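You operate a simulated robot arm through the tools that you are given. There is no shell and no other tool. Be economical: measure what you need, move in short steps, check, and stop when the job is done.

The job below is to be done with a simulated two-armed robot. You get a single attempt, and the scene is never put back.

JOB
Pick up the carton from the top of the wooden table with one hand, pass it to the other hand and put it in the floor of the spare bin. Set down upright: carton.

It is judged by the outcome, as a careful person would: the job done as asked, and still so three seconds after it is handed in. It fails if anything else is knocked over, pushed out of place, dropped, spilled or broken.

ROBOT AND FRAMES
Two 7-joint arms with two-finger parallel grippers on one trunk, on a base that drives. Base frame: it is fixed to the floor where the robot stands at the start and does not move with it; the origin is under the middle of the robot, x ahead of it, y to its left, z up. Units: mm, rad, N and s.
The left shoulder is at the start at [7, 164, 1123], the right one opposite. With the tool pointing down near the work surface each hand reaches from about 100 to 880 mm from the robot's upright axis, wherever it stands, measured 20 degrees to its own side. Places, roughly: floor of the spare bin [-400, -2900, 600]. Payload 4.4 kg a hand.
The tool frame of a hand sits at the grasp point between the pads (the TCP): z along the fingers, y along the line on which they close. The tips reach 23 mm beyond it. The gripper opens to 94 mm. The fingers are 38 mm wide and 10 mm thick; the gripper's body (54 by 96 mm) begins 39 mm behind the TCP.
Orientation is that of the tool frame in the base frame, as a unit quaternion [w, x, y, z]. With the fingers straight down and closing along the base's y, the tool's x points along the base's -x, its y along +y and its z along -z.

CONTROLS
- The arms move only by the tool send_rows. It takes "left_series", "right_series" or both (then of equal length, played together; a hand with none holds still); each is a list of rows, each a list of 7 numbers: the opening, from 0 (shut) to 1 (fully open), then the shift along the tool's x, y, z in mm, then the turn, a rotation vector about the tool's x, y, z in rad. In form: [[hand, x, y, z, rx, ry, rz], ...]. A call has 1 to 8 rows; each row shifts and turns the commanded pose from where the row before left it, along the tool's axes as they then stand. Rows are played at 5 a second. More than 50 mm and 0.15 rad between two rows, or a gripper value outside its range, and nothing of the call is played. A pose out of reach is approached as far as the arm can. The call stops where the force on the tool passes 40 N (or 10 N more than at its start, if that is more) or the arm is blocked; 0.2 s more then pass. The fingers move at their own pace (about 108 mm/s each) and stop on an object; they squeeze with about 29 N. The grip force told is the motor's: it shows also when the fingers shut on nothing. Time passes only in rows, and 0.2 s behind the last, so rows that do not move let the fingers close. The reply holds the time, the measured pose of the TCP, the force on the tool along the base axes, the opening and the grip force, in the units named above and with some noise, with the torque about the TCP (base axes, N m) and any sound that the robot's microphone picked up.
- Cameras (640 x 400 px; columns grow to the right, rows downward): "scene" is now at [111.7, -53.5, 1293.7]; the picture's right is [-0.07, -1.00, -0.01], its down [-0.55, 0.05, -0.83] and it looks along [0.83, -0.05, -0.56] (base axes); focal length 280 px, centre (320, 200). "left" rides on the left gripper at [86, -16, -75] in its tool frame; the picture's right is [0.18, 0.98, 0.00], its down [-0.58, 0.11, -0.81] and it looks along [-0.79, 0.15, 0.59] (tool axes); focal length 243 px, centre (320, 200). "right" rides on the right gripper at [86, 16, -75] in its tool frame; the picture's right is [-0.18, 0.98, 0.00], its down [-0.58, -0.11, -0.81] and it looks along [-0.79, -0.15, 0.59] (tool axes); focal length 243 px, centre (320, 200).
- camera(camera): a new picture of that camera. No time passes.
- move_column(by): slides the trunk up (or, below 0, down) by that many mm; the arms and the scene camera ride with it, the base frame stays. It gives what a move gives, with no picture.
- base_move(legs): drives the robot by 1 to 6 legs, each [ahead, left, turn to the left] in mm, mm and rad, along the robot's own axes; the way and the turn of a leg run together, so that a leg with both is an arc; at most 1500 mm and 3.142 rad a leg. The arms and the cameras ride along, it lands a little off, and it stops where it bumps. It gives what a move gives.
- aim_head(pan, tilt): turns the head with the scene camera to pan (to the left, within 1.396 rad either way) and tilt (down, from -0.506 to 1.204), counted from straight ahead of the robot. It gives what a move gives.
- measure_at(camera, pixels): for up to 12 pixels [column, row] of the newest picture of that camera ("zoom" is the newest enlarged one), the place [x, y, z] in the base frame of the surface seen there, good to about 2 mm. No time passes.
- inspect(camera, box): a new picture of the part [left, top, right, bottom] of that camera's present view, enlarged. No time passes.
- job_done(): hands the job in; it is judged then, once.

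Work in short steps. Measure before you move; look again where a grasp or a placing could have gone wrong, and mend it. You have 80 turns and 78 pictures in all, those below and enlarged ones among them. Open the grippers and draw the arms clear of the work before you hand the job in, unless the task says otherwise; then end with one line.

The tools are called after ">>>" as name(argument=value, ...) on one line, values as JSON. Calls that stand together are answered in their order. send_rows: Moves the arms, as the interface text tells. Its arguments: {"type":"object","properties":{"left_series":{"type":"array"},"right_series":{"type":"array"}},"required":[]} The other tools are called the same way: move_column (by) slides the trunk up or down; base_move (legs) drives the base; aim_head (pan, tilt) turns the head that bears the scene camera; camera (camera) takes a picture; measure_at (camera, pixels) gives the place of the surface under pixels of a picture; inspect (camera, box) takes an enlarged picture of a part of a camera's view; job_done () hands the job in.

At the start:

```text
clock: 0.0
left_position: [531.1, 179.8, 957.6]
left_orientation: [0.0, 0.0, 1.0, 0.003]
left_force: [-0.4, -0.2, 0.2]
left_wrist_torque: [0.01, -0.01, 0.0]
left_grip_width: 94.1
left_finger_force: 0.0
right_position: [517.9, -236.1, 1030.6]
right_orientation: [0.01, -0.003, 1.0, 0.004]
right_force: [-0.5, -0.7, -0.5]
right_wrist_torque: [0.04, 0.0, 0.01]
right_grip_width: 93.9
right_finger_force: 0.0
trunk travel left (down, up): [-200.0, 363.0]
robot x, y, heading: [-26.5, -38.0, 0.004]
head pan, tilt: [-0.073, 0.609]
```

scene: 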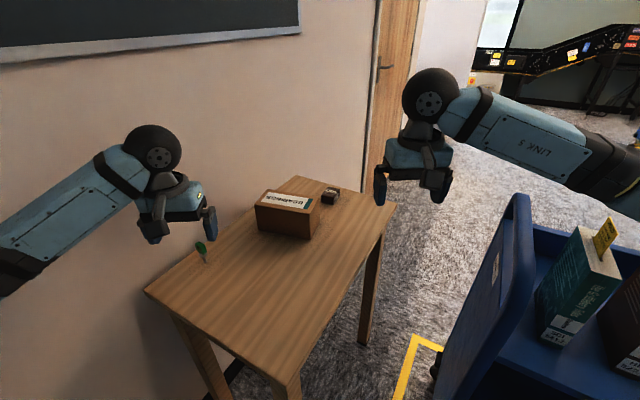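
right: 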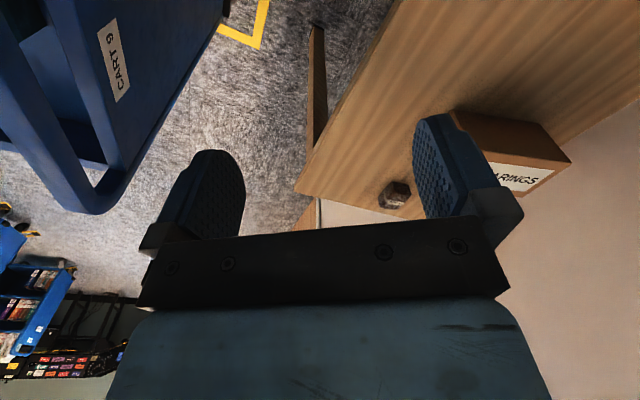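
left: 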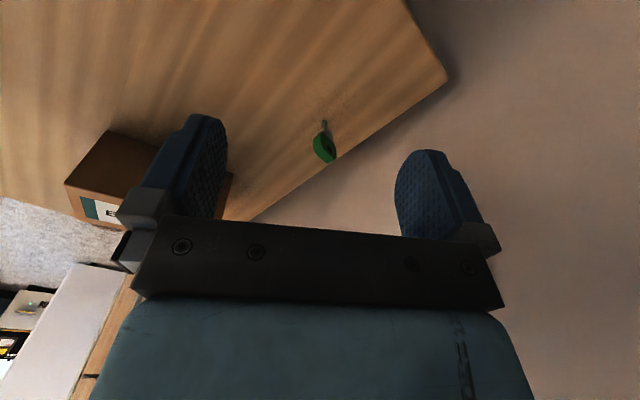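

The carton shows at about (288,213) in the scene, on the table. I enlarge it to measure it.

>>> inspect(camera="scene", box=[140, 160, 400, 322])

>>> measure_at(camera="scene", pixels=[[257, 205], [308, 212], [320, 198], [270, 191], [259, 226], [306, 238], [320, 222], [297, 178], [395, 206], [148, 291], [285, 380], [331, 195]])

```text
2.46 times, centred on (270, 241) of scene
```

zoom: 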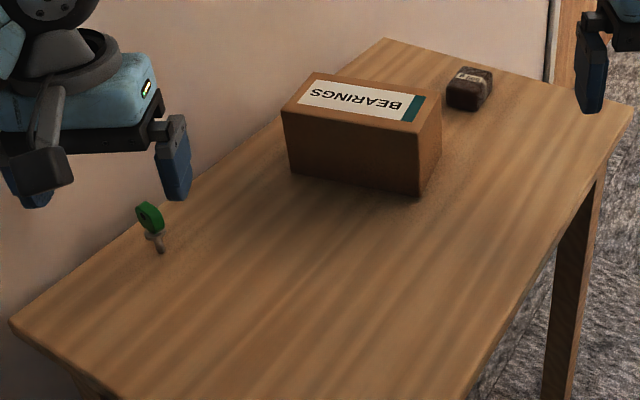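

```text
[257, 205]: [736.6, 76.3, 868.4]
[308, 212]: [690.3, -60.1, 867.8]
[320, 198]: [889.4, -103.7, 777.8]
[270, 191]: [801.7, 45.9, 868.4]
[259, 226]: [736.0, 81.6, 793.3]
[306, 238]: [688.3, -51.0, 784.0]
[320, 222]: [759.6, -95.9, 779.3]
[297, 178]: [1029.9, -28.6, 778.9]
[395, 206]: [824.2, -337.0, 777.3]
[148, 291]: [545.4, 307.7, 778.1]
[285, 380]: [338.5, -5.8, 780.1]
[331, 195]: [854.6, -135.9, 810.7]
```

The carton top is at z≈868 and the table at 778. I measure its top edges more exactly in the enlarged picture.

>>> measure_at(camera="zoom", pixels=[[285, 112], [418, 131], [437, 99], [317, 76], [350, 121], [430, 115], [300, 94], [380, 86], [470, 72], [155, 215], [160, 250], [420, 190]])

>>> aim_head(pan=-1.35, tilt=0.45)

>>> camera(camera="scene")

```text
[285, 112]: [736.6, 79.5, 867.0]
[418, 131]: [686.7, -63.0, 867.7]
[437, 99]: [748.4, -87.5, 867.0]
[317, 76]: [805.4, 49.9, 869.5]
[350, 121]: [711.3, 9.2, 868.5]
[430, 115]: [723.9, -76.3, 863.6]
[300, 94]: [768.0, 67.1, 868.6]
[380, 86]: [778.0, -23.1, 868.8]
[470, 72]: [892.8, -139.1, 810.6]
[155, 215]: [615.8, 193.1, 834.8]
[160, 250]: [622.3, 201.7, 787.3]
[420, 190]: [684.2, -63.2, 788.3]
```

```text
clock: 1.4
left_position: [532.3, 180.2, 957.4]
left_orientation: [-0.002, -0.002, 1.0, 0.004]
left_force: [-0.5, 0.2, -1.1]
left_wrist_torque: [-0.03, -0.02, 0.02]
left_grip_width: 94.0
left_finger_force: 0.1
right_position: [519.6, -236.1, 1029.4]
right_orientation: [0.008, -0.003, 1.0, 0.006]
right_force: [-0.4, 1.4, 0.3]
right_wrist_torque: [0.04, -0.01, -0.02]
right_grip_width: 93.9
right_finger_force: 0.0
trunk travel left (down, up): [-200.0, 363.0]
robot x, y, heading: [-26.9, -37.5, 0.007]
head pan, tilt: [-1.349, 0.45]
```

```text
73 pictures are left
```

scene: 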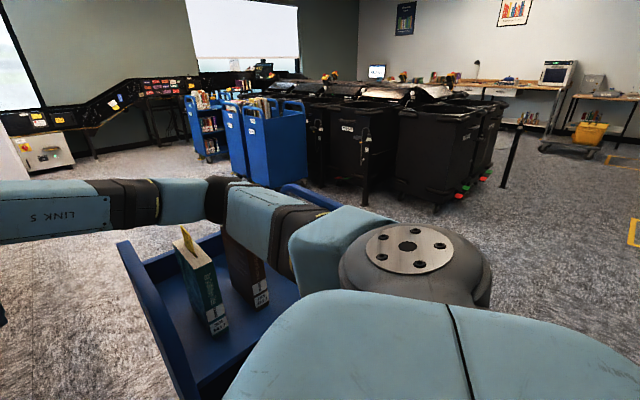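

The carton is about 150 × 70 × 90 mm, centred near (745,−5), with its long axis turned about −20°. The bin should be near column 440 of this view, so I enlarge that part.

>>> inspect(camera="scene", box=[290, 70, 530, 220])

>>> measure_at(camera="scene", pixels=[[410, 108], [470, 118], [440, 112], [500, 108], [430, 150], [450, 104], [365, 107], [345, 130], [367, 200], [510, 150], [430, 90], [470, 105]])

```text
2.67 times, centred on (410, 145) of scene
```

zoom: 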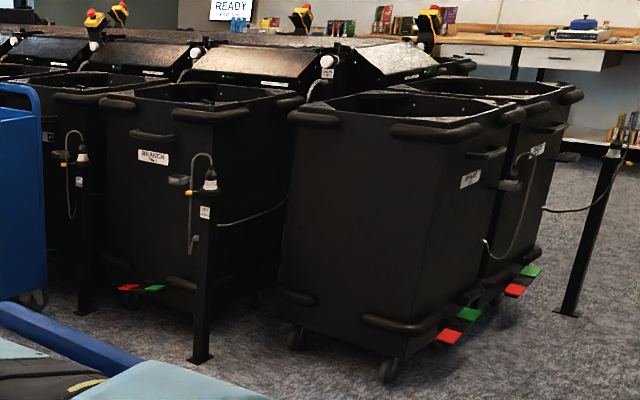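

```text
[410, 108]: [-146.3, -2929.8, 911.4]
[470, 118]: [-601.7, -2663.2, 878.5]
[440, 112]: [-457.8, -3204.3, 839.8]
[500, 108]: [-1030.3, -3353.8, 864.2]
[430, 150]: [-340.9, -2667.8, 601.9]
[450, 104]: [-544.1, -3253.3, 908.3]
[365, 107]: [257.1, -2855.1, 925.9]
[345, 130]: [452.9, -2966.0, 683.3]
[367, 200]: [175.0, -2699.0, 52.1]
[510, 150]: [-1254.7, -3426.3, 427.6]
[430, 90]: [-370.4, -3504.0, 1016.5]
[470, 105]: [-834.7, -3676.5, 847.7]
```

The spare bin's rim is at z≈905 with its near face at y≈−2650. I'll pick with the right hand near the carton's right end, tilted outward so the left hand can take the middle, and turn it first in place.

>>> send_rows(right_series=[[1, 0, 0, 0, 0, 0, -0.15], [1, 0, 0, 0, 0, 0, -0.15], [1, 0, 0, 0, 0, 0, -0.15], [1, 0, 0, 0, 0, 0, -0.15], [1, 0, 0, 0, 0, 0, -0.15], [1, 0, 0, 0, 0, 0, -0.15], [1, 0, 0, 0, 0, 0, -0.15], [1, 0, 0, 0, 0, 0, -0.15]])

>>> aim_head(pan=-0.07, tilt=0.65)

>>> send_rows(right_series=[[1, 0, 0, 0, 0, -0.133, 0], [1, 0, 0, 0, 0, -0.133, 0], [1, 0, 0, 0, 0, -0.133, 0], [1, 0, 0, 0, 0, 0, 0]])

>>> camera(camera="scene")

```text
clock: 3.2
left_position: [532.3, 179.7, 957.6]
left_orientation: [-0.002, -0.002, 1.0, 0.004]
left_force: [0.1, 0.1, 0.2]
left_wrist_torque: [0.0, 0.01, -0.01]
left_grip_width: 94.1
left_finger_force: 0.0
right_position: [519.5, -236.9, 1028.8]
right_orientation: [0.01, -0.482, 0.876, 0.0]
right_force: [0.3, 0.6, 0.2]
right_wrist_torque: [-0.02, -0.01, 0.0]
right_grip_width: 94.1
right_finger_force: 0.0
right hand out of reach, approached as far as the arm can: row 8
trunk travel left (down, up): [-200.0, 363.0]
robot x, y, heading: [-25.8, -36.7, 0.008]
head pan, tilt: [-1.349, 0.45]
```

```text
clock: 4.7
left_position: [532.7, 179.7, 957.2]
left_orientation: [-0.002, -0.001, 1.0, 0.004]
left_force: [-0.2, -0.7, 0.3]
left_wrist_torque: [0.01, -0.02, 0.01]
left_grip_width: 93.9
left_finger_force: 0.1
right_position: [520.3, -236.7, 1028.6]
right_orientation: [0.009, -0.482, 0.876, 0.001]
right_force: [-0.8, 0.3, 0.2]
right_wrist_torque: [-0.04, -0.04, -0.01]
right_grip_width: 94.0
right_finger_force: 0.2
trunk travel left (down, up): [-200.0, 363.0]
robot x, y, heading: [-22.6, -40.8, 0.006]
head pan, tilt: [-0.07, 0.649]
```

```text
clock: 5.7
left_position: [532.2, 178.6, 957.9]
left_orientation: [-0.002, -0.001, 1.0, 0.005]
left_force: [-0.4, 0.4, 0.3]
left_wrist_torque: [0.04, -0.03, 0.0]
left_grip_width: 94.0
left_finger_force: 0.0
right_position: [520.5, -237.6, 1028.9]
right_orientation: [0.184, -0.47, 0.858, 0.097]
right_force: [-0.2, 0.9, -0.8]
right_wrist_torque: [-0.02, 0.02, -0.02]
right_grip_width: 94.0
right_finger_force: 0.0
trunk travel left (down, up): [-200.0, 363.0]
robot x, y, heading: [-28.8, -39.4, 0.007]
head pan, tilt: [-0.07, 0.649]
```

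```text
71 pictures are left
```

scene: 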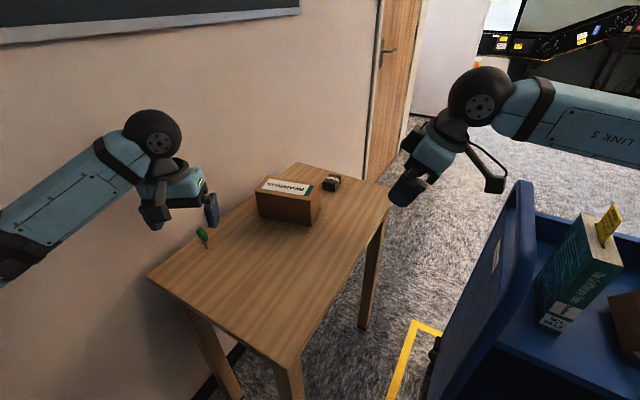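

The wrist stopped at about 1.0 rad of turn (a joint limit), and moving left should free it. I move part of the way towards a point above the carton's right end and check.

>>> send_rows(right_series=[[1, -32.8, -10.1, 25.4, 0, 0, 0], [1, -32.8, -10.1, 25.4, 0, 0, 0], [1, -32.8, -10.1, 25.4, 0, 0, 0], [1, -32.8, -10.1, 25.4, 0, 0, 0]])

```text
clock: 6.7
left_position: [534.7, 179.6, 956.4]
left_orientation: [-0.003, -0.002, 1.0, 0.005]
left_force: [-1.0, 0.4, -0.1]
left_wrist_torque: [-0.01, -0.01, -0.01]
left_grip_width: 94.2
left_finger_force: 0.0
right_position: [579.2, -181.1, 1008.8]
right_orientation: [0.185, -0.467, 0.86, 0.094]
right_force: [0.0, -0.5, -0.3]
right_wrist_torque: [0.02, 0.0, 0.0]
right_grip_width: 94.1
right_finger_force: 0.0
right hand out of reach, approached as far as the arm can: row 3, 4
trunk travel left (down, up): [-200.0, 363.0]
robot x, y, heading: [-26.7, -35.9, 0.002]
head pan, tilt: [-0.07, 0.649]
```

The right hand stalls at its wrist limit, so the robot should face more along the carton's short side. I measure the cart and table edges to see where the base can stand.

>>> measure_at(camera="scene", pixels=[[520, 184], [534, 215], [450, 370], [437, 385], [413, 322], [385, 395], [435, 345], [600, 205], [550, 370], [275, 390], [200, 150], [360, 325]])

>>> aim_head(pan=-0.8, tilt=1.1)

>>> camera(camera="scene")

```text
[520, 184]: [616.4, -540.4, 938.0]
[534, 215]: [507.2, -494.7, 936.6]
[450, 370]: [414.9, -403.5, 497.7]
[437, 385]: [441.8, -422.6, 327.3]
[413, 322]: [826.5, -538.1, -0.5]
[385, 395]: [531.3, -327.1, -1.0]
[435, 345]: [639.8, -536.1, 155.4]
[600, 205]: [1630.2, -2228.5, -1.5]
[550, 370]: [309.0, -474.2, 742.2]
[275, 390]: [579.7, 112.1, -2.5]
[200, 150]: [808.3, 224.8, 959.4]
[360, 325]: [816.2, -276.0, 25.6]
```

```text
clock: 7.8
left_position: [532.9, 178.5, 956.4]
left_orientation: [-0.003, -0.001, 1.0, 0.005]
left_force: [-0.6, 0.9, -0.3]
left_wrist_torque: [0.0, 0.05, -0.01]
left_grip_width: 94.2
left_finger_force: 0.1
right_position: [579.0, -180.3, 1007.9]
right_orientation: [0.184, -0.467, 0.86, 0.095]
right_force: [-0.2, -0.1, -0.2]
right_wrist_torque: [0.02, 0.0, 0.02]
right_grip_width: 93.9
right_finger_force: 0.1
trunk travel left (down, up): [-200.0, 363.0]
robot x, y, heading: [-28.3, -37.5, 0.008]
head pan, tilt: [-0.799, 1.1]
```

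```text
70 pictures are left
```

scene: 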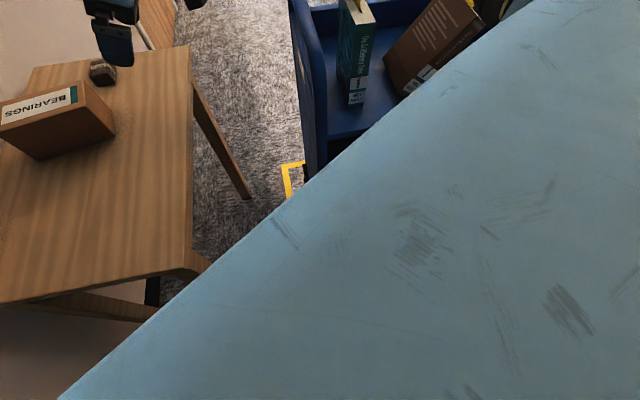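

The cart (board edge near (415,−403)) leaves no room to drive in, but turning about 0.4 rad left on the spot puts the carton on the right hand's own side. First I draw the left arm back and up from the wall.

>>> send_rows(left_series=[[1, 45, 0, -15, 0, 0, 0], [1, 45, 0, -15, 0, 0, 0], [1, 45, 0, -15, 0, 0, 0], [1, 45, 0, -15, 0, 0, 0], [1, 45, 0, -15, 0, 0, 0]])

>>> base_move(legs=[[0, 0, 0.4]])

>>> aim_head(pan=-0.4, tilt=0.65)

>>> camera(camera="scene")

```text
clock: 9.2
left_position: [290.2, 141.1, 1031.1]
left_orientation: [-0.015, 0.006, 1.0, 0.001]
left_force: [0.1, 0.1, 0.2]
left_wrist_torque: [-0.02, -0.04, 0.03]
left_grip_width: 94.3
left_finger_force: 0.1
right_position: [564.5, -207.9, 1008.1]
right_orientation: [0.181, -0.468, 0.86, 0.096]
right_force: [-0.1, 0.1, 0.5]
right_wrist_torque: [0.0, -0.01, -0.01]
right_grip_width: 94.1
right_finger_force: 0.2
trunk travel left (down, up): [-200.0, 363.0]
robot x, y, heading: [-47.5, -64.9, 0.003]
head pan, tilt: [-0.799, 1.1]
stopped in row 5 (left hand): the arm was blocked; the commanded pose is now the measured one
```

```text
clock: 10.8
left_position: [184.4, 271.6, 1021.1]
left_orientation: [-0.016, -0.2, 0.98, -0.008]
left_force: [-0.1, -1.0, -0.2]
left_wrist_torque: [-0.01, -0.02, 0.01]
left_grip_width: 93.9
left_finger_force: 0.1
right_position: [573.6, 59.0, 1001.8]
right_orientation: [0.152, -0.634, 0.748, 0.127]
right_force: [-0.6, -0.7, 0.4]
right_wrist_torque: [0.02, 0.0, -0.01]
right_grip_width: 94.2
right_finger_force: 0.0
trunk travel left (down, up): [-200.0, 363.0]
robot x, y, heading: [-41.5, -62.1, 0.418]
head pan, tilt: [-0.799, 1.1]
```

```text
clock: 11.7
left_position: [183.5, 271.3, 1021.4]
left_orientation: [-0.016, -0.2, 0.98, -0.007]
left_force: [-0.1, -0.1, -0.5]
left_wrist_torque: [0.02, 0.0, -0.02]
left_grip_width: 94.0
left_finger_force: 0.0
right_position: [573.6, 59.1, 1000.9]
right_orientation: [0.152, -0.634, 0.747, 0.128]
right_force: [-1.0, -0.5, 0.4]
right_wrist_torque: [0.04, -0.02, 0.03]
right_grip_width: 93.9
right_finger_force: 0.0
trunk travel left (down, up): [-200.0, 363.0]
robot x, y, heading: [-40.0, -64.8, 0.415]
head pan, tilt: [-0.4, 0.649]
```

```text
69 pictures are left
```

scene: 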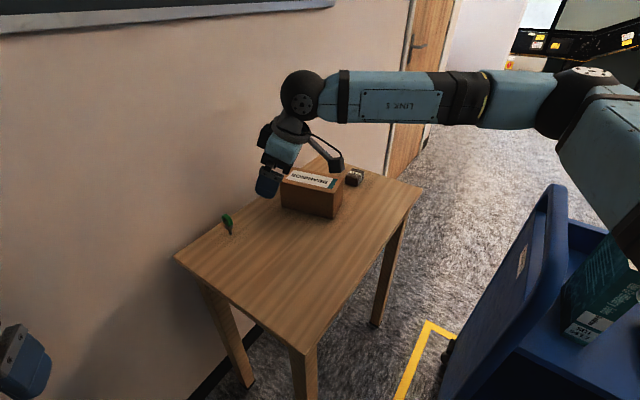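

The turn worked and nothing has been disturbed. I now straighten the right hand's yaw to the carton and tilt it further outward to about 40°.

>>> send_rows(right_series=[[1, 0, 0, 0, 0.0375, 0, 0.089], [1, 0, 0, 0, 0.0375, 0, 0.089], [1, 0, 0, 0, 0, -0.15, 0], [1, 0, 0, 0, 0, -0.15, 0], [1, 0, 0, 0, 0, 0, 0]])

>>> inspect(camera="scene", box=[240, 140, 400, 240])

```text
clock: 12.9
left_position: [184.0, 271.3, 1021.6]
left_orientation: [-0.015, -0.201, 0.98, -0.008]
left_force: [1.0, 0.2, 0.1]
left_wrist_torque: [0.0, 0.02, 0.01]
left_grip_width: 94.0
left_finger_force: 0.1
right_position: [573.4, 58.1, 1001.7]
right_orientation: [0.282, -0.536, 0.772, 0.194]
right_force: [-0.2, 0.5, 0.3]
right_wrist_torque: [0.01, 0.01, 0.03]
right_grip_width: 94.2
right_finger_force: 0.0
trunk travel left (down, up): [-200.0, 363.0]
robot x, y, heading: [-46.6, -63.1, 0.411]
head pan, tilt: [-0.4, 0.649]
```

```text
4.00 times, centred on (320, 190) of scene
```

zoom: 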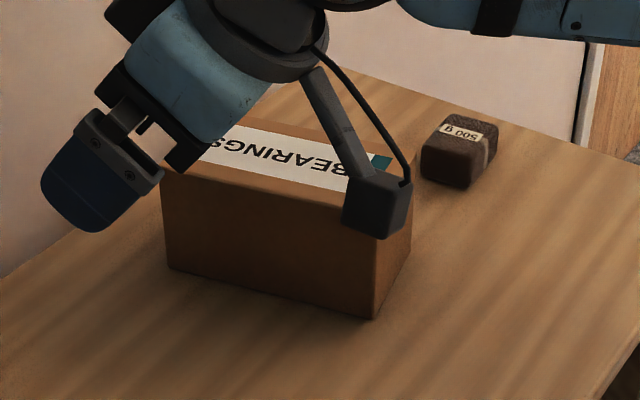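

I measure points along the carton's front face and right end to fix its yaw.

>>> measure_at(camera="zoom", pixels=[[175, 225], [225, 240], [275, 252], [325, 262], [365, 275], [385, 270], [405, 235], [395, 255], [368, 312], [172, 262], [330, 215], [408, 175]])

```text
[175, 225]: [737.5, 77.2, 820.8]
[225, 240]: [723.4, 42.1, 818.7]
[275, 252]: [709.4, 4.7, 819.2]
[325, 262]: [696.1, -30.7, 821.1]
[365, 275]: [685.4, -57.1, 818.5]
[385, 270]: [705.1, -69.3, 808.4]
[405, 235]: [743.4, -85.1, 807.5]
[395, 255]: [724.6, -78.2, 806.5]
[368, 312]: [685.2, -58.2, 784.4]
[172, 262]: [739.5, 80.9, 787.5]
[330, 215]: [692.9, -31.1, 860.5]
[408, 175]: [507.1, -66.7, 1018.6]
```

The carton's yaw is 21.4° and its centre is (744,−4). I move the right hand to hover above the right-end grasp point (730,−39).

>>> send_rows(right_series=[[1, 12.9, -36.1, 4.1, 0, 0, 0], [1, 12.9, -36.1, 4.1, 0, 0, 0], [1, 12.9, -36.1, 4.1, 0, 0, 0], [1, 12.9, -36.1, 4.1, 0, 0, 0], [1, 12.9, -36.1, 4.1, 0, 0, 0], [1, 0, 0, 0, 0.01, 0, 0.012], [1, 0, 0, 0, 0, 0, 0]])

>>> camera(camera="scene")

>>> camera(camera="right")

```text
clock: 14.5
left_position: [183.5, 271.8, 1021.4]
left_orientation: [-0.016, -0.2, 0.98, -0.007]
left_force: [0.6, -0.6, -0.1]
left_wrist_torque: [-0.02, -0.02, 0.0]
left_grip_width: 94.3
left_finger_force: 0.0
right_position: [659.1, 10.1, 966.2]
right_orientation: [0.284, -0.53, 0.776, 0.192]
right_force: [1.3, -0.6, 0.7]
right_wrist_torque: [-0.01, 0.03, -0.03]
right_grip_width: 93.9
right_finger_force: 0.1
right hand out of reach, approached as far as the arm can: row 3, 4, 5
trunk travel left (down, up): [-200.0, 363.0]
robot x, y, heading: [-40.8, -64.2, 0.41]
head pan, tilt: [-0.4, 0.649]
```

```text
67 pictures are left
```

scene: 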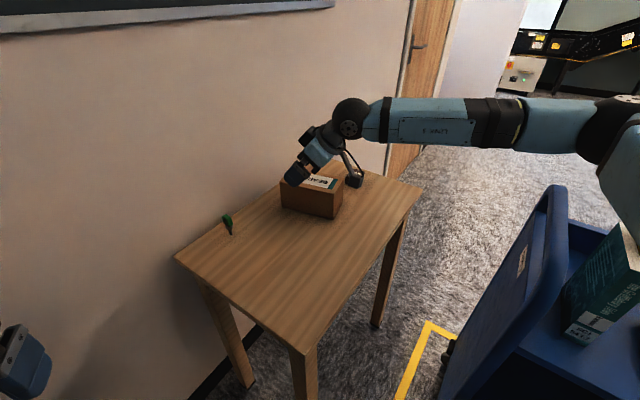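

```text
66 pictures are left
```

right: 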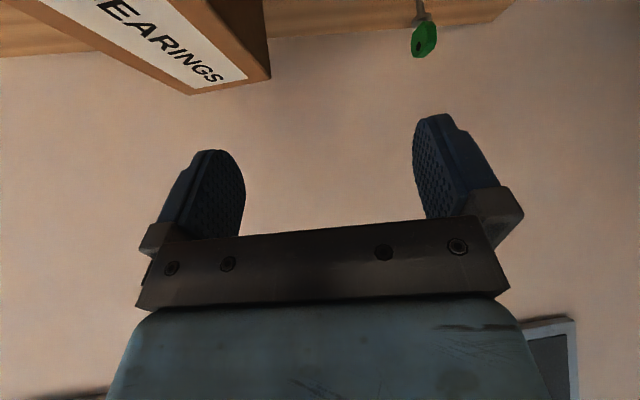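

The wrist limit returns when the hand reaches forward; the robot would do better standing further to the right. I look right at the cart to see how much floor there is.

>>> aim_head(pan=-1.39, tilt=0.9)

>>> camera(camera="scene")

```text
clock: 15.8
left_position: [183.3, 271.0, 1021.2]
left_orientation: [-0.016, -0.201, 0.98, -0.007]
left_force: [0.1, 0.0, 0.1]
left_wrist_torque: [-0.01, -0.03, -0.01]
left_grip_width: 94.0
left_finger_force: 0.1
right_position: [658.5, 9.9, 967.5]
right_orientation: [0.283, -0.53, 0.776, 0.192]
right_force: [0.0, 0.6, 1.0]
right_wrist_torque: [0.02, 0.01, 0.0]
right_grip_width: 94.1
right_finger_force: 0.0
trunk travel left (down, up): [-200.0, 363.0]
robot x, y, heading: [-45.8, -63.0, 0.42]
head pan, tilt: [-1.389, 0.901]
```

```text
65 pictures are left
```

scene: 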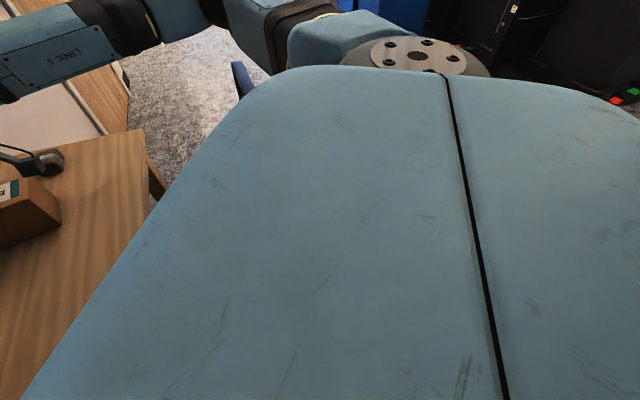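

The robot's own body hides the cart here, so I try a flatter view.

>>> aim_head(pan=-1.39, tilt=0.4)

>>> camera(camera="scene")

```text
clock: 16.7
left_position: [183.8, 271.4, 1022.4]
left_orientation: [-0.017, -0.201, 0.979, -0.007]
left_force: [-0.4, -0.1, 0.3]
left_wrist_torque: [0.01, 0.01, 0.0]
left_grip_width: 94.2
left_finger_force: 0.1
right_position: [659.1, 10.3, 967.3]
right_orientation: [0.284, -0.53, 0.776, 0.192]
right_force: [0.3, -0.2, 0.5]
right_wrist_torque: [-0.01, -0.03, -0.01]
right_grip_width: 94.1
right_finger_force: 0.1
trunk travel left (down, up): [-200.0, 363.0]
robot x, y, heading: [-46.0, -65.6, 0.421]
head pan, tilt: [-1.389, 0.4]
```

```text
64 pictures are left
```

scene: 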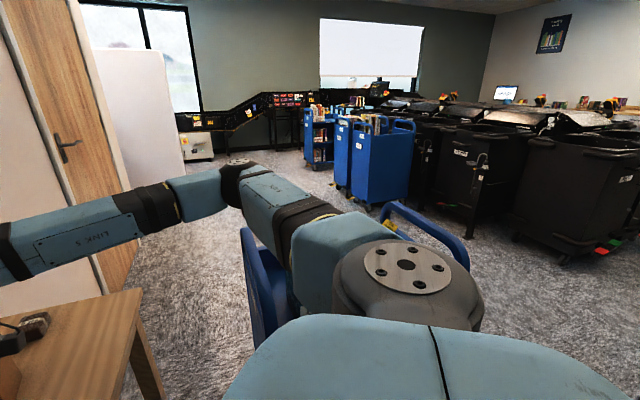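

The cart's near board is at (250,250) and its far handle at (430,230). I measure them and the bin posts.

>>> measure_at(camera="scene", pixels=[[246, 230], [262, 330], [272, 262], [390, 206], [430, 215], [467, 262], [455, 240], [284, 255], [480, 285], [600, 230], [630, 170], [520, 140]])

```text
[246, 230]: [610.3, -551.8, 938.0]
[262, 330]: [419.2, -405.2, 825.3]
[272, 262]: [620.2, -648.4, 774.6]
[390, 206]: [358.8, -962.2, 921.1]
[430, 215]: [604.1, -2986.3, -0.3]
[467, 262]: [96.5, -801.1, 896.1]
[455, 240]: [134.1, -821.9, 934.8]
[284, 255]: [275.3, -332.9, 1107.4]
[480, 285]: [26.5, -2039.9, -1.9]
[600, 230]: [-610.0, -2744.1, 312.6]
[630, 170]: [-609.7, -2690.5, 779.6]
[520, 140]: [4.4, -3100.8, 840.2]
```

The cart's footprint is about (610,−552), (347,−391), (96,−801), (359,−962), so standing at (20,−250) keeps about 350 mm from cart and table. I drive there and turn a bit more to the left.

>>> base_move(legs=[[-16, -195, 0], [0, 0, 0.24]])

>>> aim_head(pan=-0.5, tilt=0.7)

>>> camera(camera="scene")

```text
clock: 19.9
left_position: [161.9, 127.8, 1022.1]
left_orientation: [-0.015, -0.316, 0.949, -0.009]
left_force: [-0.3, 0.8, 0.2]
left_wrist_torque: [-0.01, -0.03, 0.0]
left_grip_width: 93.9
left_finger_force: 0.0
right_position: [687.5, -12.2, 966.0]
right_orientation: [0.258, -0.619, 0.707, 0.225]
right_force: [0.2, 0.9, -0.5]
right_wrist_torque: [0.01, 0.05, 0.03]
right_grip_width: 94.1
right_finger_force: 0.1
trunk travel left (down, up): [-200.0, 363.0]
robot x, y, heading: [18.6, -253.1, 0.66]
head pan, tilt: [-1.389, 0.4]
```

```text
clock: 21.1
left_position: [162.4, 128.9, 1021.6]
left_orientation: [-0.015, -0.316, 0.949, -0.009]
left_force: [-0.1, -0.4, 0.4]
left_wrist_torque: [0.0, 0.01, 0.03]
left_grip_width: 94.0
left_finger_force: 0.0
right_position: [685.9, -11.3, 967.0]
right_orientation: [0.259, -0.619, 0.707, 0.225]
right_force: [0.3, -1.0, 0.5]
right_wrist_torque: [-0.01, 0.0, 0.0]
right_grip_width: 94.0
right_finger_force: 0.1
trunk travel left (down, up): [-200.0, 363.0]
robot x, y, heading: [22.4, -249.4, 0.655]
head pan, tilt: [-0.499, 0.7]
```

```text
63 pictures are left
```

scene: 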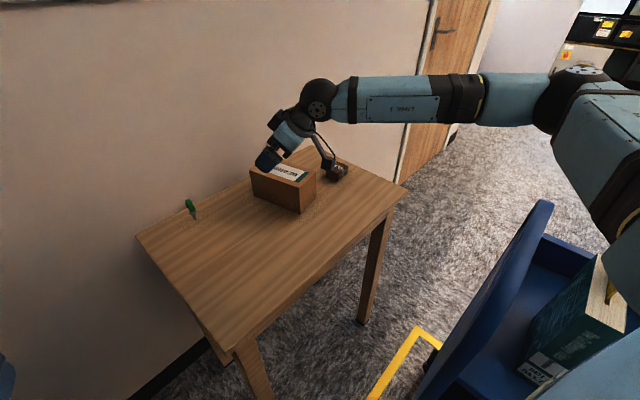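

Now I correct the yaw by +0.24 rad about the vertical and move to the hover point.

>>> send_rows(right_series=[[1, 0, 0, 0, 0.0775, 0, 0.0923], [1, 0, 0, 0, 0.0775, 0, 0.0923], [1, 10.4, -25.4, 5.3, 0, 0, 0], [1, 10.4, -25.4, 5.3, 0, 0, 0], [1, 0, 0, 0, 0, 0, 0]])

>>> inspect(camera="scene", box=[200, 90, 400, 215])

>>> camera(camera="right")

```text
clock: 22.3
left_position: [162.0, 129.5, 1021.5]
left_orientation: [-0.014, -0.316, 0.948, -0.009]
left_force: [0.0, 0.1, -0.1]
left_wrist_torque: [-0.01, -0.03, -0.02]
left_grip_width: 94.0
left_finger_force: 0.1
right_position: [732.0, -39.6, 945.0]
right_orientation: [0.284, -0.529, 0.776, 0.192]
right_force: [-0.2, -0.6, 0.7]
right_wrist_torque: [0.02, 0.0, 0.0]
right_grip_width: 94.3
right_finger_force: 0.0
trunk travel left (down, up): [-200.0, 363.0]
robot x, y, heading: [22.9, -251.9, 0.654]
head pan, tilt: [-0.499, 0.7]
```

```text
3.20 times, centred on (300, 152) of scene
```

zoom: 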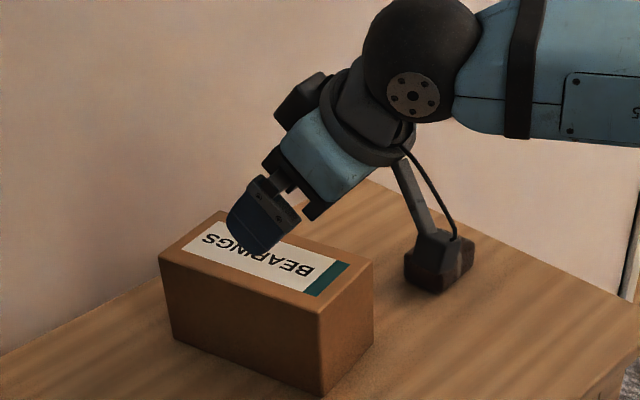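

```text
61 pictures are left
```

right: 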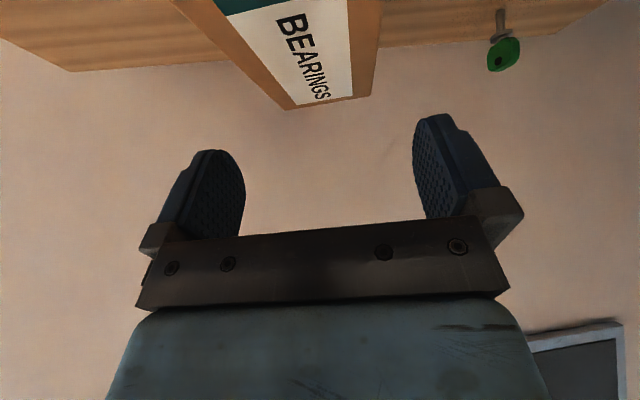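

The hover point is reached, but at 40° tilt the gripper body would foul the carton top. I ease the tilt to about 25° and lower to z≈900 for a check.

>>> send_rows(right_series=[[1, 0, 0, 0, 0, 0.132, 0], [1, 0, 0, 0, 0, 0.132, 0], [1, 12, 0, 19.5, 0, 0, 0], [1, 11, 0, 19.5, 0, 0, 0], [1, 0, 0, 0, 0, 0, 0]])

>>> inspect(camera="scene", box=[200, 90, 400, 215])

>>> camera(camera="right")

```text
clock: 23.5
left_position: [162.2, 128.3, 1020.2]
left_orientation: [-0.014, -0.316, 0.949, -0.009]
left_force: [0.7, -0.7, -0.2]
left_wrist_torque: [0.02, -0.01, -0.02]
left_grip_width: 93.9
left_finger_force: 0.0
right_position: [731.2, -43.4, 900.4]
right_orientation: [0.179, -0.55, 0.807, 0.121]
right_force: [-1.0, 0.4, -1.1]
right_wrist_torque: [0.01, -0.03, 0.0]
right_grip_width: 94.0
right_finger_force: 0.0
trunk travel left (down, up): [-200.0, 363.0]
robot x, y, heading: [20.6, -251.4, 0.658]
head pan, tilt: [-0.499, 0.7]
```

```text
3.20 times, centred on (300, 152) of scene
```

zoom: 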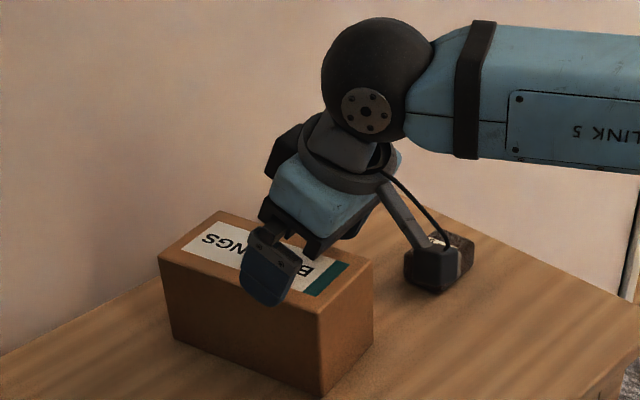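

```text
59 pictures are left
```

right: 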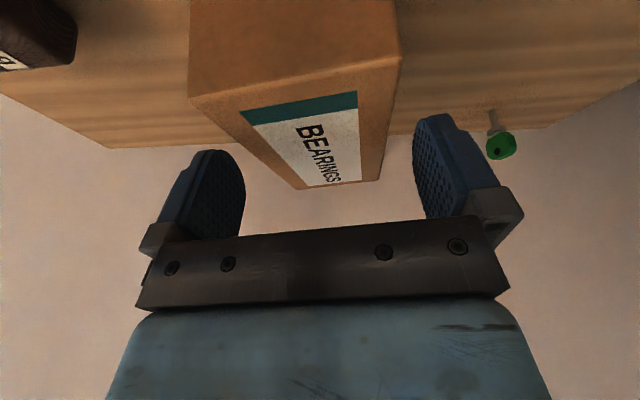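

The hand is square to the carton with about 2 mm side offset. I lower the last 52 mm so the pads straddle it, still open.

>>> send_rows(right_series=[[1, 7.3, 2, 15.7, 0, 0, 0], [1, 7.3, 0, 15.7, 0, 0, 0], [1, 7.4, 0, 15.7, 0, 0, 0], [1, 0, 0, 0, 0, 0, 0]])

>>> inspect(camera="scene", box=[200, 90, 400, 215])

>>> camera(camera="right")

```text
clock: 24.5
left_position: [162.6, 129.0, 1020.5]
left_orientation: [-0.015, -0.316, 0.949, -0.009]
left_force: [0.1, -0.2, 0.6]
left_wrist_torque: [-0.01, -0.03, -0.01]
left_grip_width: 94.1
left_finger_force: 0.1
right_position: [727.8, -41.7, 846.8]
right_orientation: [0.18, -0.55, 0.807, 0.12]
right_force: [-0.7, 0.4, -1.1]
right_wrist_torque: [0.0, 0.03, 0.0]
right_grip_width: 93.8
right_finger_force: 0.1
trunk travel left (down, up): [-200.0, 363.0]
robot x, y, heading: [19.6, -252.4, 0.662]
head pan, tilt: [-0.499, 0.7]
```

```text
3.20 times, centred on (300, 152) of scene
```

zoom: 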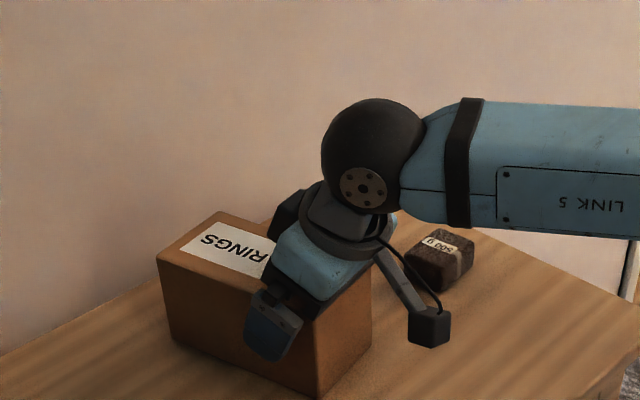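

```text
57 pictures are left
```

right: 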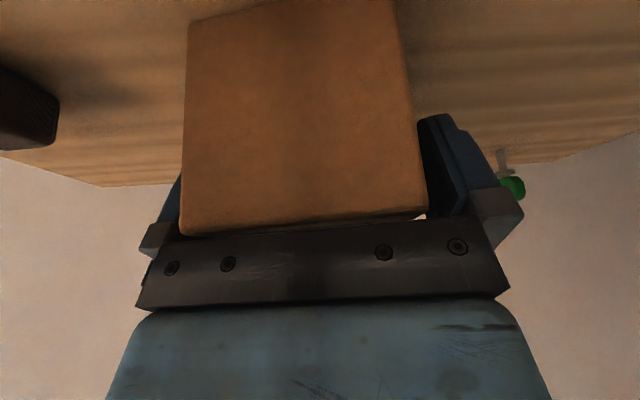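

The pads now straddle the carton with no contact. I close the grip and wait for it to settle.

>>> send_rows(right_series=[[0.7, 0, 0, 0, 0, 0, 0], [0, 0, 0, 0, 0, 0, 0], [0, 0, 0, 0, 0, 0, 0], [0, 0, 0, 0, 0, 0, 0]])

```text
clock: 25.5
left_position: [162.4, 129.3, 1020.4]
left_orientation: [-0.016, -0.316, 0.949, -0.009]
left_force: [0.3, 0.0, 0.5]
left_wrist_torque: [0.02, 0.0, -0.02]
left_grip_width: 94.3
left_finger_force: 0.1
right_position: [727.6, -41.5, 848.8]
right_orientation: [0.18, -0.55, 0.807, 0.12]
right_force: [1.8, -0.3, -0.1]
right_wrist_torque: [0.19, -0.1, -0.16]
right_grip_width: 84.9
right_finger_force: 29.0
trunk travel left (down, up): [-200.0, 363.0]
robot x, y, heading: [22.7, -252.5, 0.657]
head pan, tilt: [-0.499, 0.7]
```

Gripped at 84.9 mm with 29 N. I lift 30 mm and read the load.

>>> send_rows(right_series=[[0, -4.2, 0, -9.1, 0, 0, 0], [0, -4.2, 0, -9.1, 0, 0, 0], [0, -4.2, 0, -9.1, 0, 0, 0], [0, 0, 0, 0, 0, 0, 0]])

>>> inspect(camera="scene", box=[200, 90, 400, 215])

```text
clock: 26.5
left_position: [163.1, 128.2, 1021.4]
left_orientation: [-0.016, -0.315, 0.949, -0.009]
left_force: [0.5, 0.2, 0.3]
left_wrist_torque: [-0.01, 0.04, -0.01]
left_grip_width: 94.1
left_finger_force: 0.0
right_position: [727.8, -43.2, 877.2]
right_orientation: [0.179, -0.55, 0.807, 0.121]
right_force: [0.6, 0.4, -0.1]
right_wrist_torque: [-0.2, 0.1, -0.03]
right_grip_width: 85.2
right_finger_force: 29.4
trunk travel left (down, up): [-200.0, 363.0]
robot x, y, heading: [20.8, -248.9, 0.657]
head pan, tilt: [-0.499, 0.7]
```

```text
3.20 times, centred on (300, 152) of scene
```

zoom: 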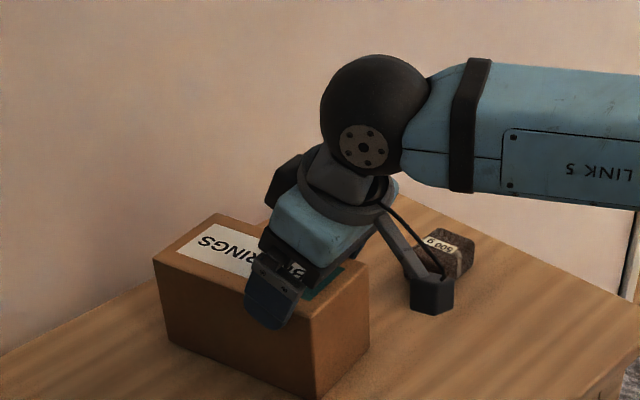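

The carton's corners in this picture barely moved, so I check its height by measuring its top and sides.

>>> measure_at(camera="zoom", pixels=[[165, 262], [180, 252], [220, 225], [210, 240], [318, 315], [345, 285], [366, 265], [225, 340], [310, 360], [345, 340], [312, 395], [270, 290]])

>>> camera(camera="right")

```text
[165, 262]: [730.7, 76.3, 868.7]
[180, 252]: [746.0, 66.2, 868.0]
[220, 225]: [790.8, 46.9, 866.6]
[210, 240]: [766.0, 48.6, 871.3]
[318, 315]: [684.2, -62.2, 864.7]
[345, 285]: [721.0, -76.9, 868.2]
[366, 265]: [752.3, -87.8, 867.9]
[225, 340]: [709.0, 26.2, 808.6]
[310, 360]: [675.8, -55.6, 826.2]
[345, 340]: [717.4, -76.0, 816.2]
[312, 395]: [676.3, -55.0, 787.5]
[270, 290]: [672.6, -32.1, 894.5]
```

```text
55 pictures are left
```

right: 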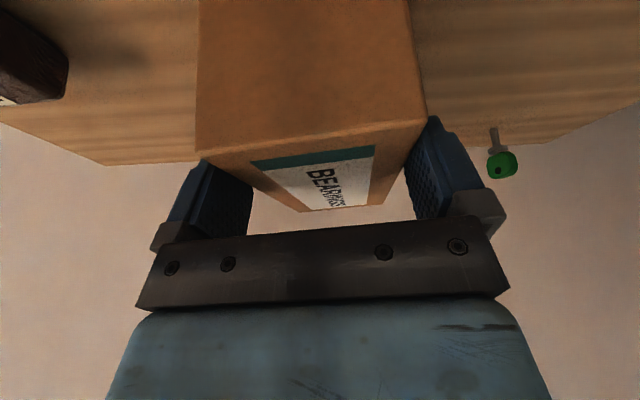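

The carton stayed on the table and the pads slid up its sides (its width is about 84 mm). I open, go back down, regrip, and lift in tiny steps to read what force builds up.

>>> send_rows(right_series=[[1, 0, 0, 0, 0, 0, 0], [1, 6, 0, 13, 0, 0, 0], [1, 6, 0, 13, 0, 0, 0], [1, 0, 0, 0, 0, 0, 0], [0, 0, 0, 0, 0, 0, 0], [0, 0, 0, 0, 0, 0, 0], [0, 0, 0, 0, 0, 0, 0]])

>>> send_rows(right_series=[[0, -1.7, 0, -3.6, 0, 0, 0]])

>>> send_rows(right_series=[[0, -1.7, 0, -3.6, 0, 0, 0]])

>>> send_rows(right_series=[[0, -1.7, 0, -3.6, 0, 0, 0]])

```text
clock: 28.1
left_position: [162.3, 128.6, 1020.9]
left_orientation: [-0.015, -0.317, 0.948, -0.009]
left_force: [0.1, -0.5, 0.7]
left_wrist_torque: [-0.05, -0.01, 0.0]
left_grip_width: 93.8
left_finger_force: 0.1
right_position: [726.4, -41.6, 849.9]
right_orientation: [0.179, -0.55, 0.806, 0.121]
right_force: [0.3, 0.4, 0.3]
right_wrist_torque: [0.21, 0.09, -0.06]
right_grip_width: 85.1
right_finger_force: 28.9
trunk travel left (down, up): [-200.0, 363.0]
robot x, y, heading: [21.4, -251.8, 0.655]
head pan, tilt: [-0.499, 0.7]
```

```text
clock: 28.5
left_position: [163.2, 128.3, 1020.6]
left_orientation: [-0.016, -0.316, 0.949, -0.009]
left_force: [-0.4, -0.2, -0.4]
left_wrist_torque: [-0.05, -0.01, -0.01]
left_grip_width: 93.8
left_finger_force: 0.1
right_position: [728.4, -41.9, 851.9]
right_orientation: [0.179, -0.55, 0.807, 0.121]
right_force: [-0.2, 0.3, -3.9]
right_wrist_torque: [-0.17, 0.07, 0.04]
right_grip_width: 85.0
right_finger_force: 28.9
trunk travel left (down, up): [-200.0, 363.0]
robot x, y, heading: [21.1, -252.7, 0.661]
head pan, tilt: [-0.499, 0.7]
```

```text
clock: 28.9
left_position: [162.6, 130.0, 1021.6]
left_orientation: [-0.016, -0.316, 0.949, -0.008]
left_force: [0.1, 0.2, 0.4]
left_wrist_torque: [-0.01, 0.0, 0.04]
left_grip_width: 94.0
left_finger_force: 0.1
right_position: [727.3, -42.1, 857.6]
right_orientation: [0.178, -0.55, 0.807, 0.121]
right_force: [0.7, 0.1, -4.3]
right_wrist_torque: [-0.17, 0.1, 0.01]
right_grip_width: 84.8
right_finger_force: 29.0
trunk travel left (down, up): [-200.0, 363.0]
robot x, y, heading: [23.2, -251.4, 0.658]
head pan, tilt: [-0.499, 0.7]
```

```text
clock: 29.3
left_position: [164.0, 129.9, 1022.1]
left_orientation: [-0.015, -0.315, 0.949, -0.009]
left_force: [-0.3, 0.2, 0.4]
left_wrist_torque: [0.02, 0.0, 0.01]
left_grip_width: 93.9
left_finger_force: 0.1
right_position: [729.0, -42.2, 861.3]
right_orientation: [0.178, -0.55, 0.807, 0.12]
right_force: [0.7, -0.2, -4.4]
right_wrist_torque: [-0.22, 0.09, -0.03]
right_grip_width: 85.0
right_finger_force: 28.5
trunk travel left (down, up): [-200.0, 363.0]
robot x, y, heading: [22.8, -249.7, 0.653]
head pan, tilt: [-0.499, 0.7]
```

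The force settled at −4.3 N with matching torque, which suggests a light carton hanging off-centre. I look and measure whether it is off the table now.

>>> inspect(camera="scene", box=[200, 90, 400, 215])

>>> measure_at(camera="zoom", pixels=[[165, 258], [180, 250], [220, 220], [210, 240], [318, 310], [345, 280], [366, 260]])

```text
3.20 times, centred on (300, 152) of scene
```

zoom: 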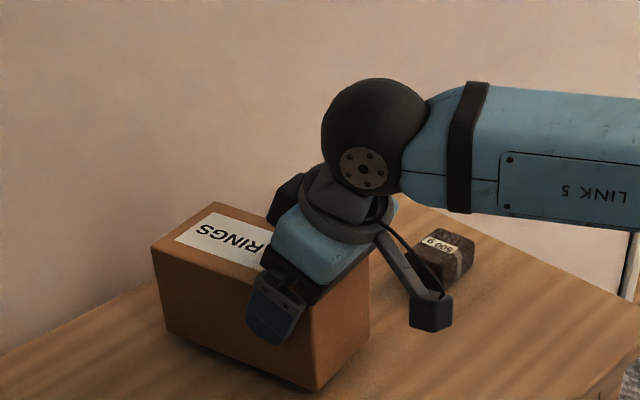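

```text
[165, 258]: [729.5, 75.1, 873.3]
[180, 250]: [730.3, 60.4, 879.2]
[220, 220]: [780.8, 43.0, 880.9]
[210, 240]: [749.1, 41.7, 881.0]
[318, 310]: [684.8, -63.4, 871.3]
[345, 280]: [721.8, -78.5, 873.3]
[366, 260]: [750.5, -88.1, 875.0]
```

The carton is off the table by about 10 mm and level. I lift it slowly a bit more and check for slip.

>>> send_rows(right_series=[[0, -1.3, 0, -2.7, 0, 0, 0], [0, -1.3, 0, -2.7, 0, 0, 0], [0, -1.3, 0, -2.7, 0, 0, 0], [0, -1.3, 0, -2.7, 0, 0, 0], [0, -1.3, 0, -2.7, 0, 0, 0], [0, -1.3, 0, -2.7, 0, 0, 0], [0, 0, 0, 0, 0, 0, 0], [0, 0, 0, 0, 0, 0, 0]])

>>> inspect(camera="scene", box=[200, 90, 400, 215])

>>> measure_at(camera="zoom", pixels=[[180, 245], [220, 215], [210, 235], [345, 275], [240, 245], [264, 325], [320, 385]])

```text
clock: 31.1
left_position: [162.8, 128.4, 1022.1]
left_orientation: [-0.015, -0.316, 0.949, -0.009]
left_force: [0.0, -0.8, 0.1]
left_wrist_torque: [0.0, -0.02, -0.01]
left_grip_width: 93.7
left_finger_force: 0.1
right_position: [727.4, -42.3, 879.1]
right_orientation: [0.179, -0.55, 0.807, 0.121]
right_force: [0.6, -0.9, -3.5]
right_wrist_torque: [-0.17, 0.08, 0.0]
right_grip_width: 85.0
right_finger_force: 28.8
trunk travel left (down, up): [-200.0, 363.0]
robot x, y, heading: [25.2, -250.5, 0.658]
head pan, tilt: [-0.499, 0.7]
```

```text
3.20 times, centred on (300, 152) of scene
```

zoom: 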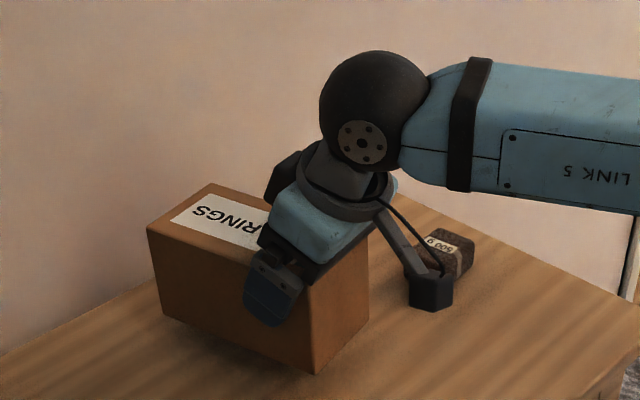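

```text
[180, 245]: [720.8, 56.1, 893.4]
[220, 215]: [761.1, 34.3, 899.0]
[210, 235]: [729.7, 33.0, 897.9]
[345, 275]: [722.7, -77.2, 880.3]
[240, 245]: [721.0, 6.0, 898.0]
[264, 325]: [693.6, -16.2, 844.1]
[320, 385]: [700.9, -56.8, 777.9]
```

The carton rose with the hand and is not slipping. I lift it another 100 mm slowly, then start bringing it towards the robot.

>>> send_rows(right_series=[[0, -3, 0, -6.3, 0, 0, 0], [0, -5, 0, -11, 0, 0, 0], [0, -6, 0, -13, 0, 0, 0], [0, -6, 0, -13, 0, 0, 0], [0, -6, 0, -13, 0, 0, 0], [0, -6, 0, -13, 0, 0, 0], [0, -6, 0, -13, 0, 0, 0], [0, -4.3, 0, -8.3, 0, 0, 0]])

>>> send_rows(right_series=[[0, 3, 8, -1.5, 0, 0, 0], [0, 5, 15, -2.5, 0, 0, 0], [0, 6.25, 17.6, -2.9, 0, 0, 0], [0, 6.25, 17.6, -2.9, 0, 0, 0], [0, 6.25, 17.6, -2.9, 0, 0, 0], [0, 6.25, 17.6, -2.9, 0, 0, 0], [0, 6.25, 17.6, -2.9, 0, 0, 0], [0, 6.25, 17.6, -2.9, 0, 0, 0]])

>>> camera(camera="scene")

```text
clock: 32.9
left_position: [161.8, 128.3, 1021.0]
left_orientation: [-0.015, -0.317, 0.948, -0.01]
left_force: [0.7, 0.8, -0.1]
left_wrist_torque: [0.01, 0.0, 0.0]
left_grip_width: 93.9
left_finger_force: 0.1
right_position: [727.7, -40.9, 979.0]
right_orientation: [0.179, -0.55, 0.807, 0.121]
right_force: [0.0, -0.9, -4.4]
right_wrist_torque: [-0.17, 0.09, -0.01]
right_grip_width: 85.0
right_finger_force: 29.0
trunk travel left (down, up): [-200.0, 363.0]
robot x, y, heading: [22.1, -252.7, 0.66]
head pan, tilt: [-0.499, 0.7]
```

```text
clock: 34.7
left_position: [163.1, 128.2, 1021.8]
left_orientation: [-0.016, -0.316, 0.949, -0.01]
left_force: [-0.2, 0.1, 0.7]
left_wrist_torque: [-0.01, 0.04, -0.04]
left_grip_width: 94.3
left_finger_force: 0.1
right_position: [589.4, -41.2, 977.9]
right_orientation: [0.18, -0.549, 0.807, 0.12]
right_force: [0.1, 0.2, -3.6]
right_wrist_torque: [-0.18, 0.07, -0.01]
right_grip_width: 85.1
right_finger_force: 28.8
trunk travel left (down, up): [-200.0, 363.0]
robot x, y, heading: [22.0, -247.9, 0.657]
head pan, tilt: [-0.499, 0.7]
```

```text
52 pictures are left
```

scene: 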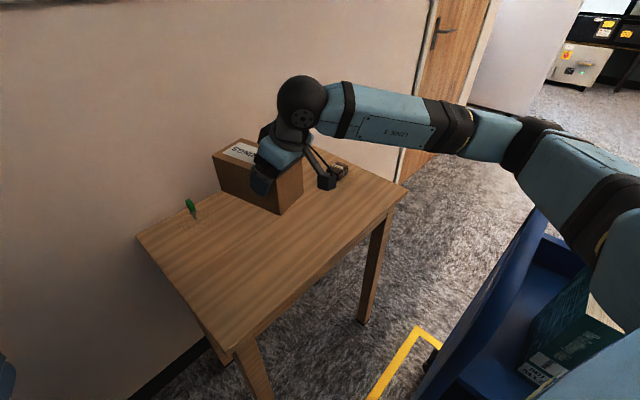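

The carton is held level. I check the right elbow's height over the cart before continuing.

>>> measure_at(camera="scene", pixels=[[540, 140], [590, 190], [625, 260], [560, 340], [610, 320], [545, 215], [440, 130], [500, 145]])

```text
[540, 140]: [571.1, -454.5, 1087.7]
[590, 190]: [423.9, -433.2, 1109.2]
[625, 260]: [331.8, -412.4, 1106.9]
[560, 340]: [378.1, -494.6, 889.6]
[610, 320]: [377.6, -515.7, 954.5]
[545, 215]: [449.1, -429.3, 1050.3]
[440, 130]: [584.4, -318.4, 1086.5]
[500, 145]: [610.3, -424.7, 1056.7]
```

The forearm passes only about 50 mm above the cart's board. I drive back away from the cart with the carton before folding the arm further.

>>> base_move(legs=[[-95, 130, 0]])

>>> send_rows(right_series=[[0, 3, 8, -1.5, 0, 0, 0], [0, 6, 16, -2.7, 0, 0, 0], [0, 7, 19.7, -3.2, 0, 0, 0], [0, 7, 19.7, -3.2, 0, 0, 0], [0, 7, 19.7, -3.2, 0, 0, 0]])

>>> camera(camera="scene")

```text
clock: 36.5
left_position: [11.1, 168.6, 1021.8]
left_orientation: [-0.015, -0.316, 0.949, -0.01]
left_force: [0.3, -0.8, 1.1]
left_wrist_torque: [0.0, 0.0, 0.01]
left_grip_width: 93.9
left_finger_force: 0.1
right_position: [436.4, -1.6, 978.6]
right_orientation: [0.179, -0.549, 0.807, 0.119]
right_force: [-0.8, 0.3, -4.8]
right_wrist_torque: [-0.18, 0.07, -0.01]
right_grip_width: 85.1
right_finger_force: 29.1
trunk travel left (down, up): [-200.0, 363.0]
robot x, y, heading: [-128.8, -213.3, 0.654]
head pan, tilt: [-0.499, 0.7]
```

```text
clock: 37.6
left_position: [9.1, 169.6, 1021.4]
left_orientation: [-0.015, -0.316, 0.949, -0.009]
left_force: [-1.0, -1.1, -0.3]
left_wrist_torque: [0.02, 0.03, 0.01]
left_grip_width: 94.1
left_finger_force: 0.1
right_position: [345.1, -1.3, 977.5]
right_orientation: [0.179, -0.549, 0.808, 0.12]
right_force: [0.2, 0.3, -3.7]
right_wrist_torque: [-0.17, 0.07, 0.03]
right_grip_width: 85.0
right_finger_force: 28.8
trunk travel left (down, up): [-200.0, 363.0]
robot x, y, heading: [-129.8, -211.4, 0.654]
head pan, tilt: [-0.499, 0.7]
```

```text
51 pictures are left
```

scene: 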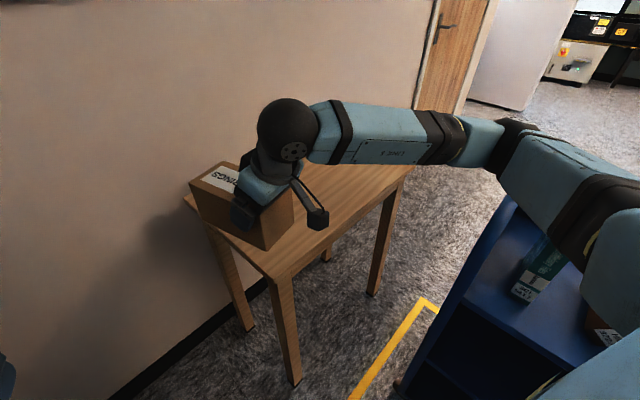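

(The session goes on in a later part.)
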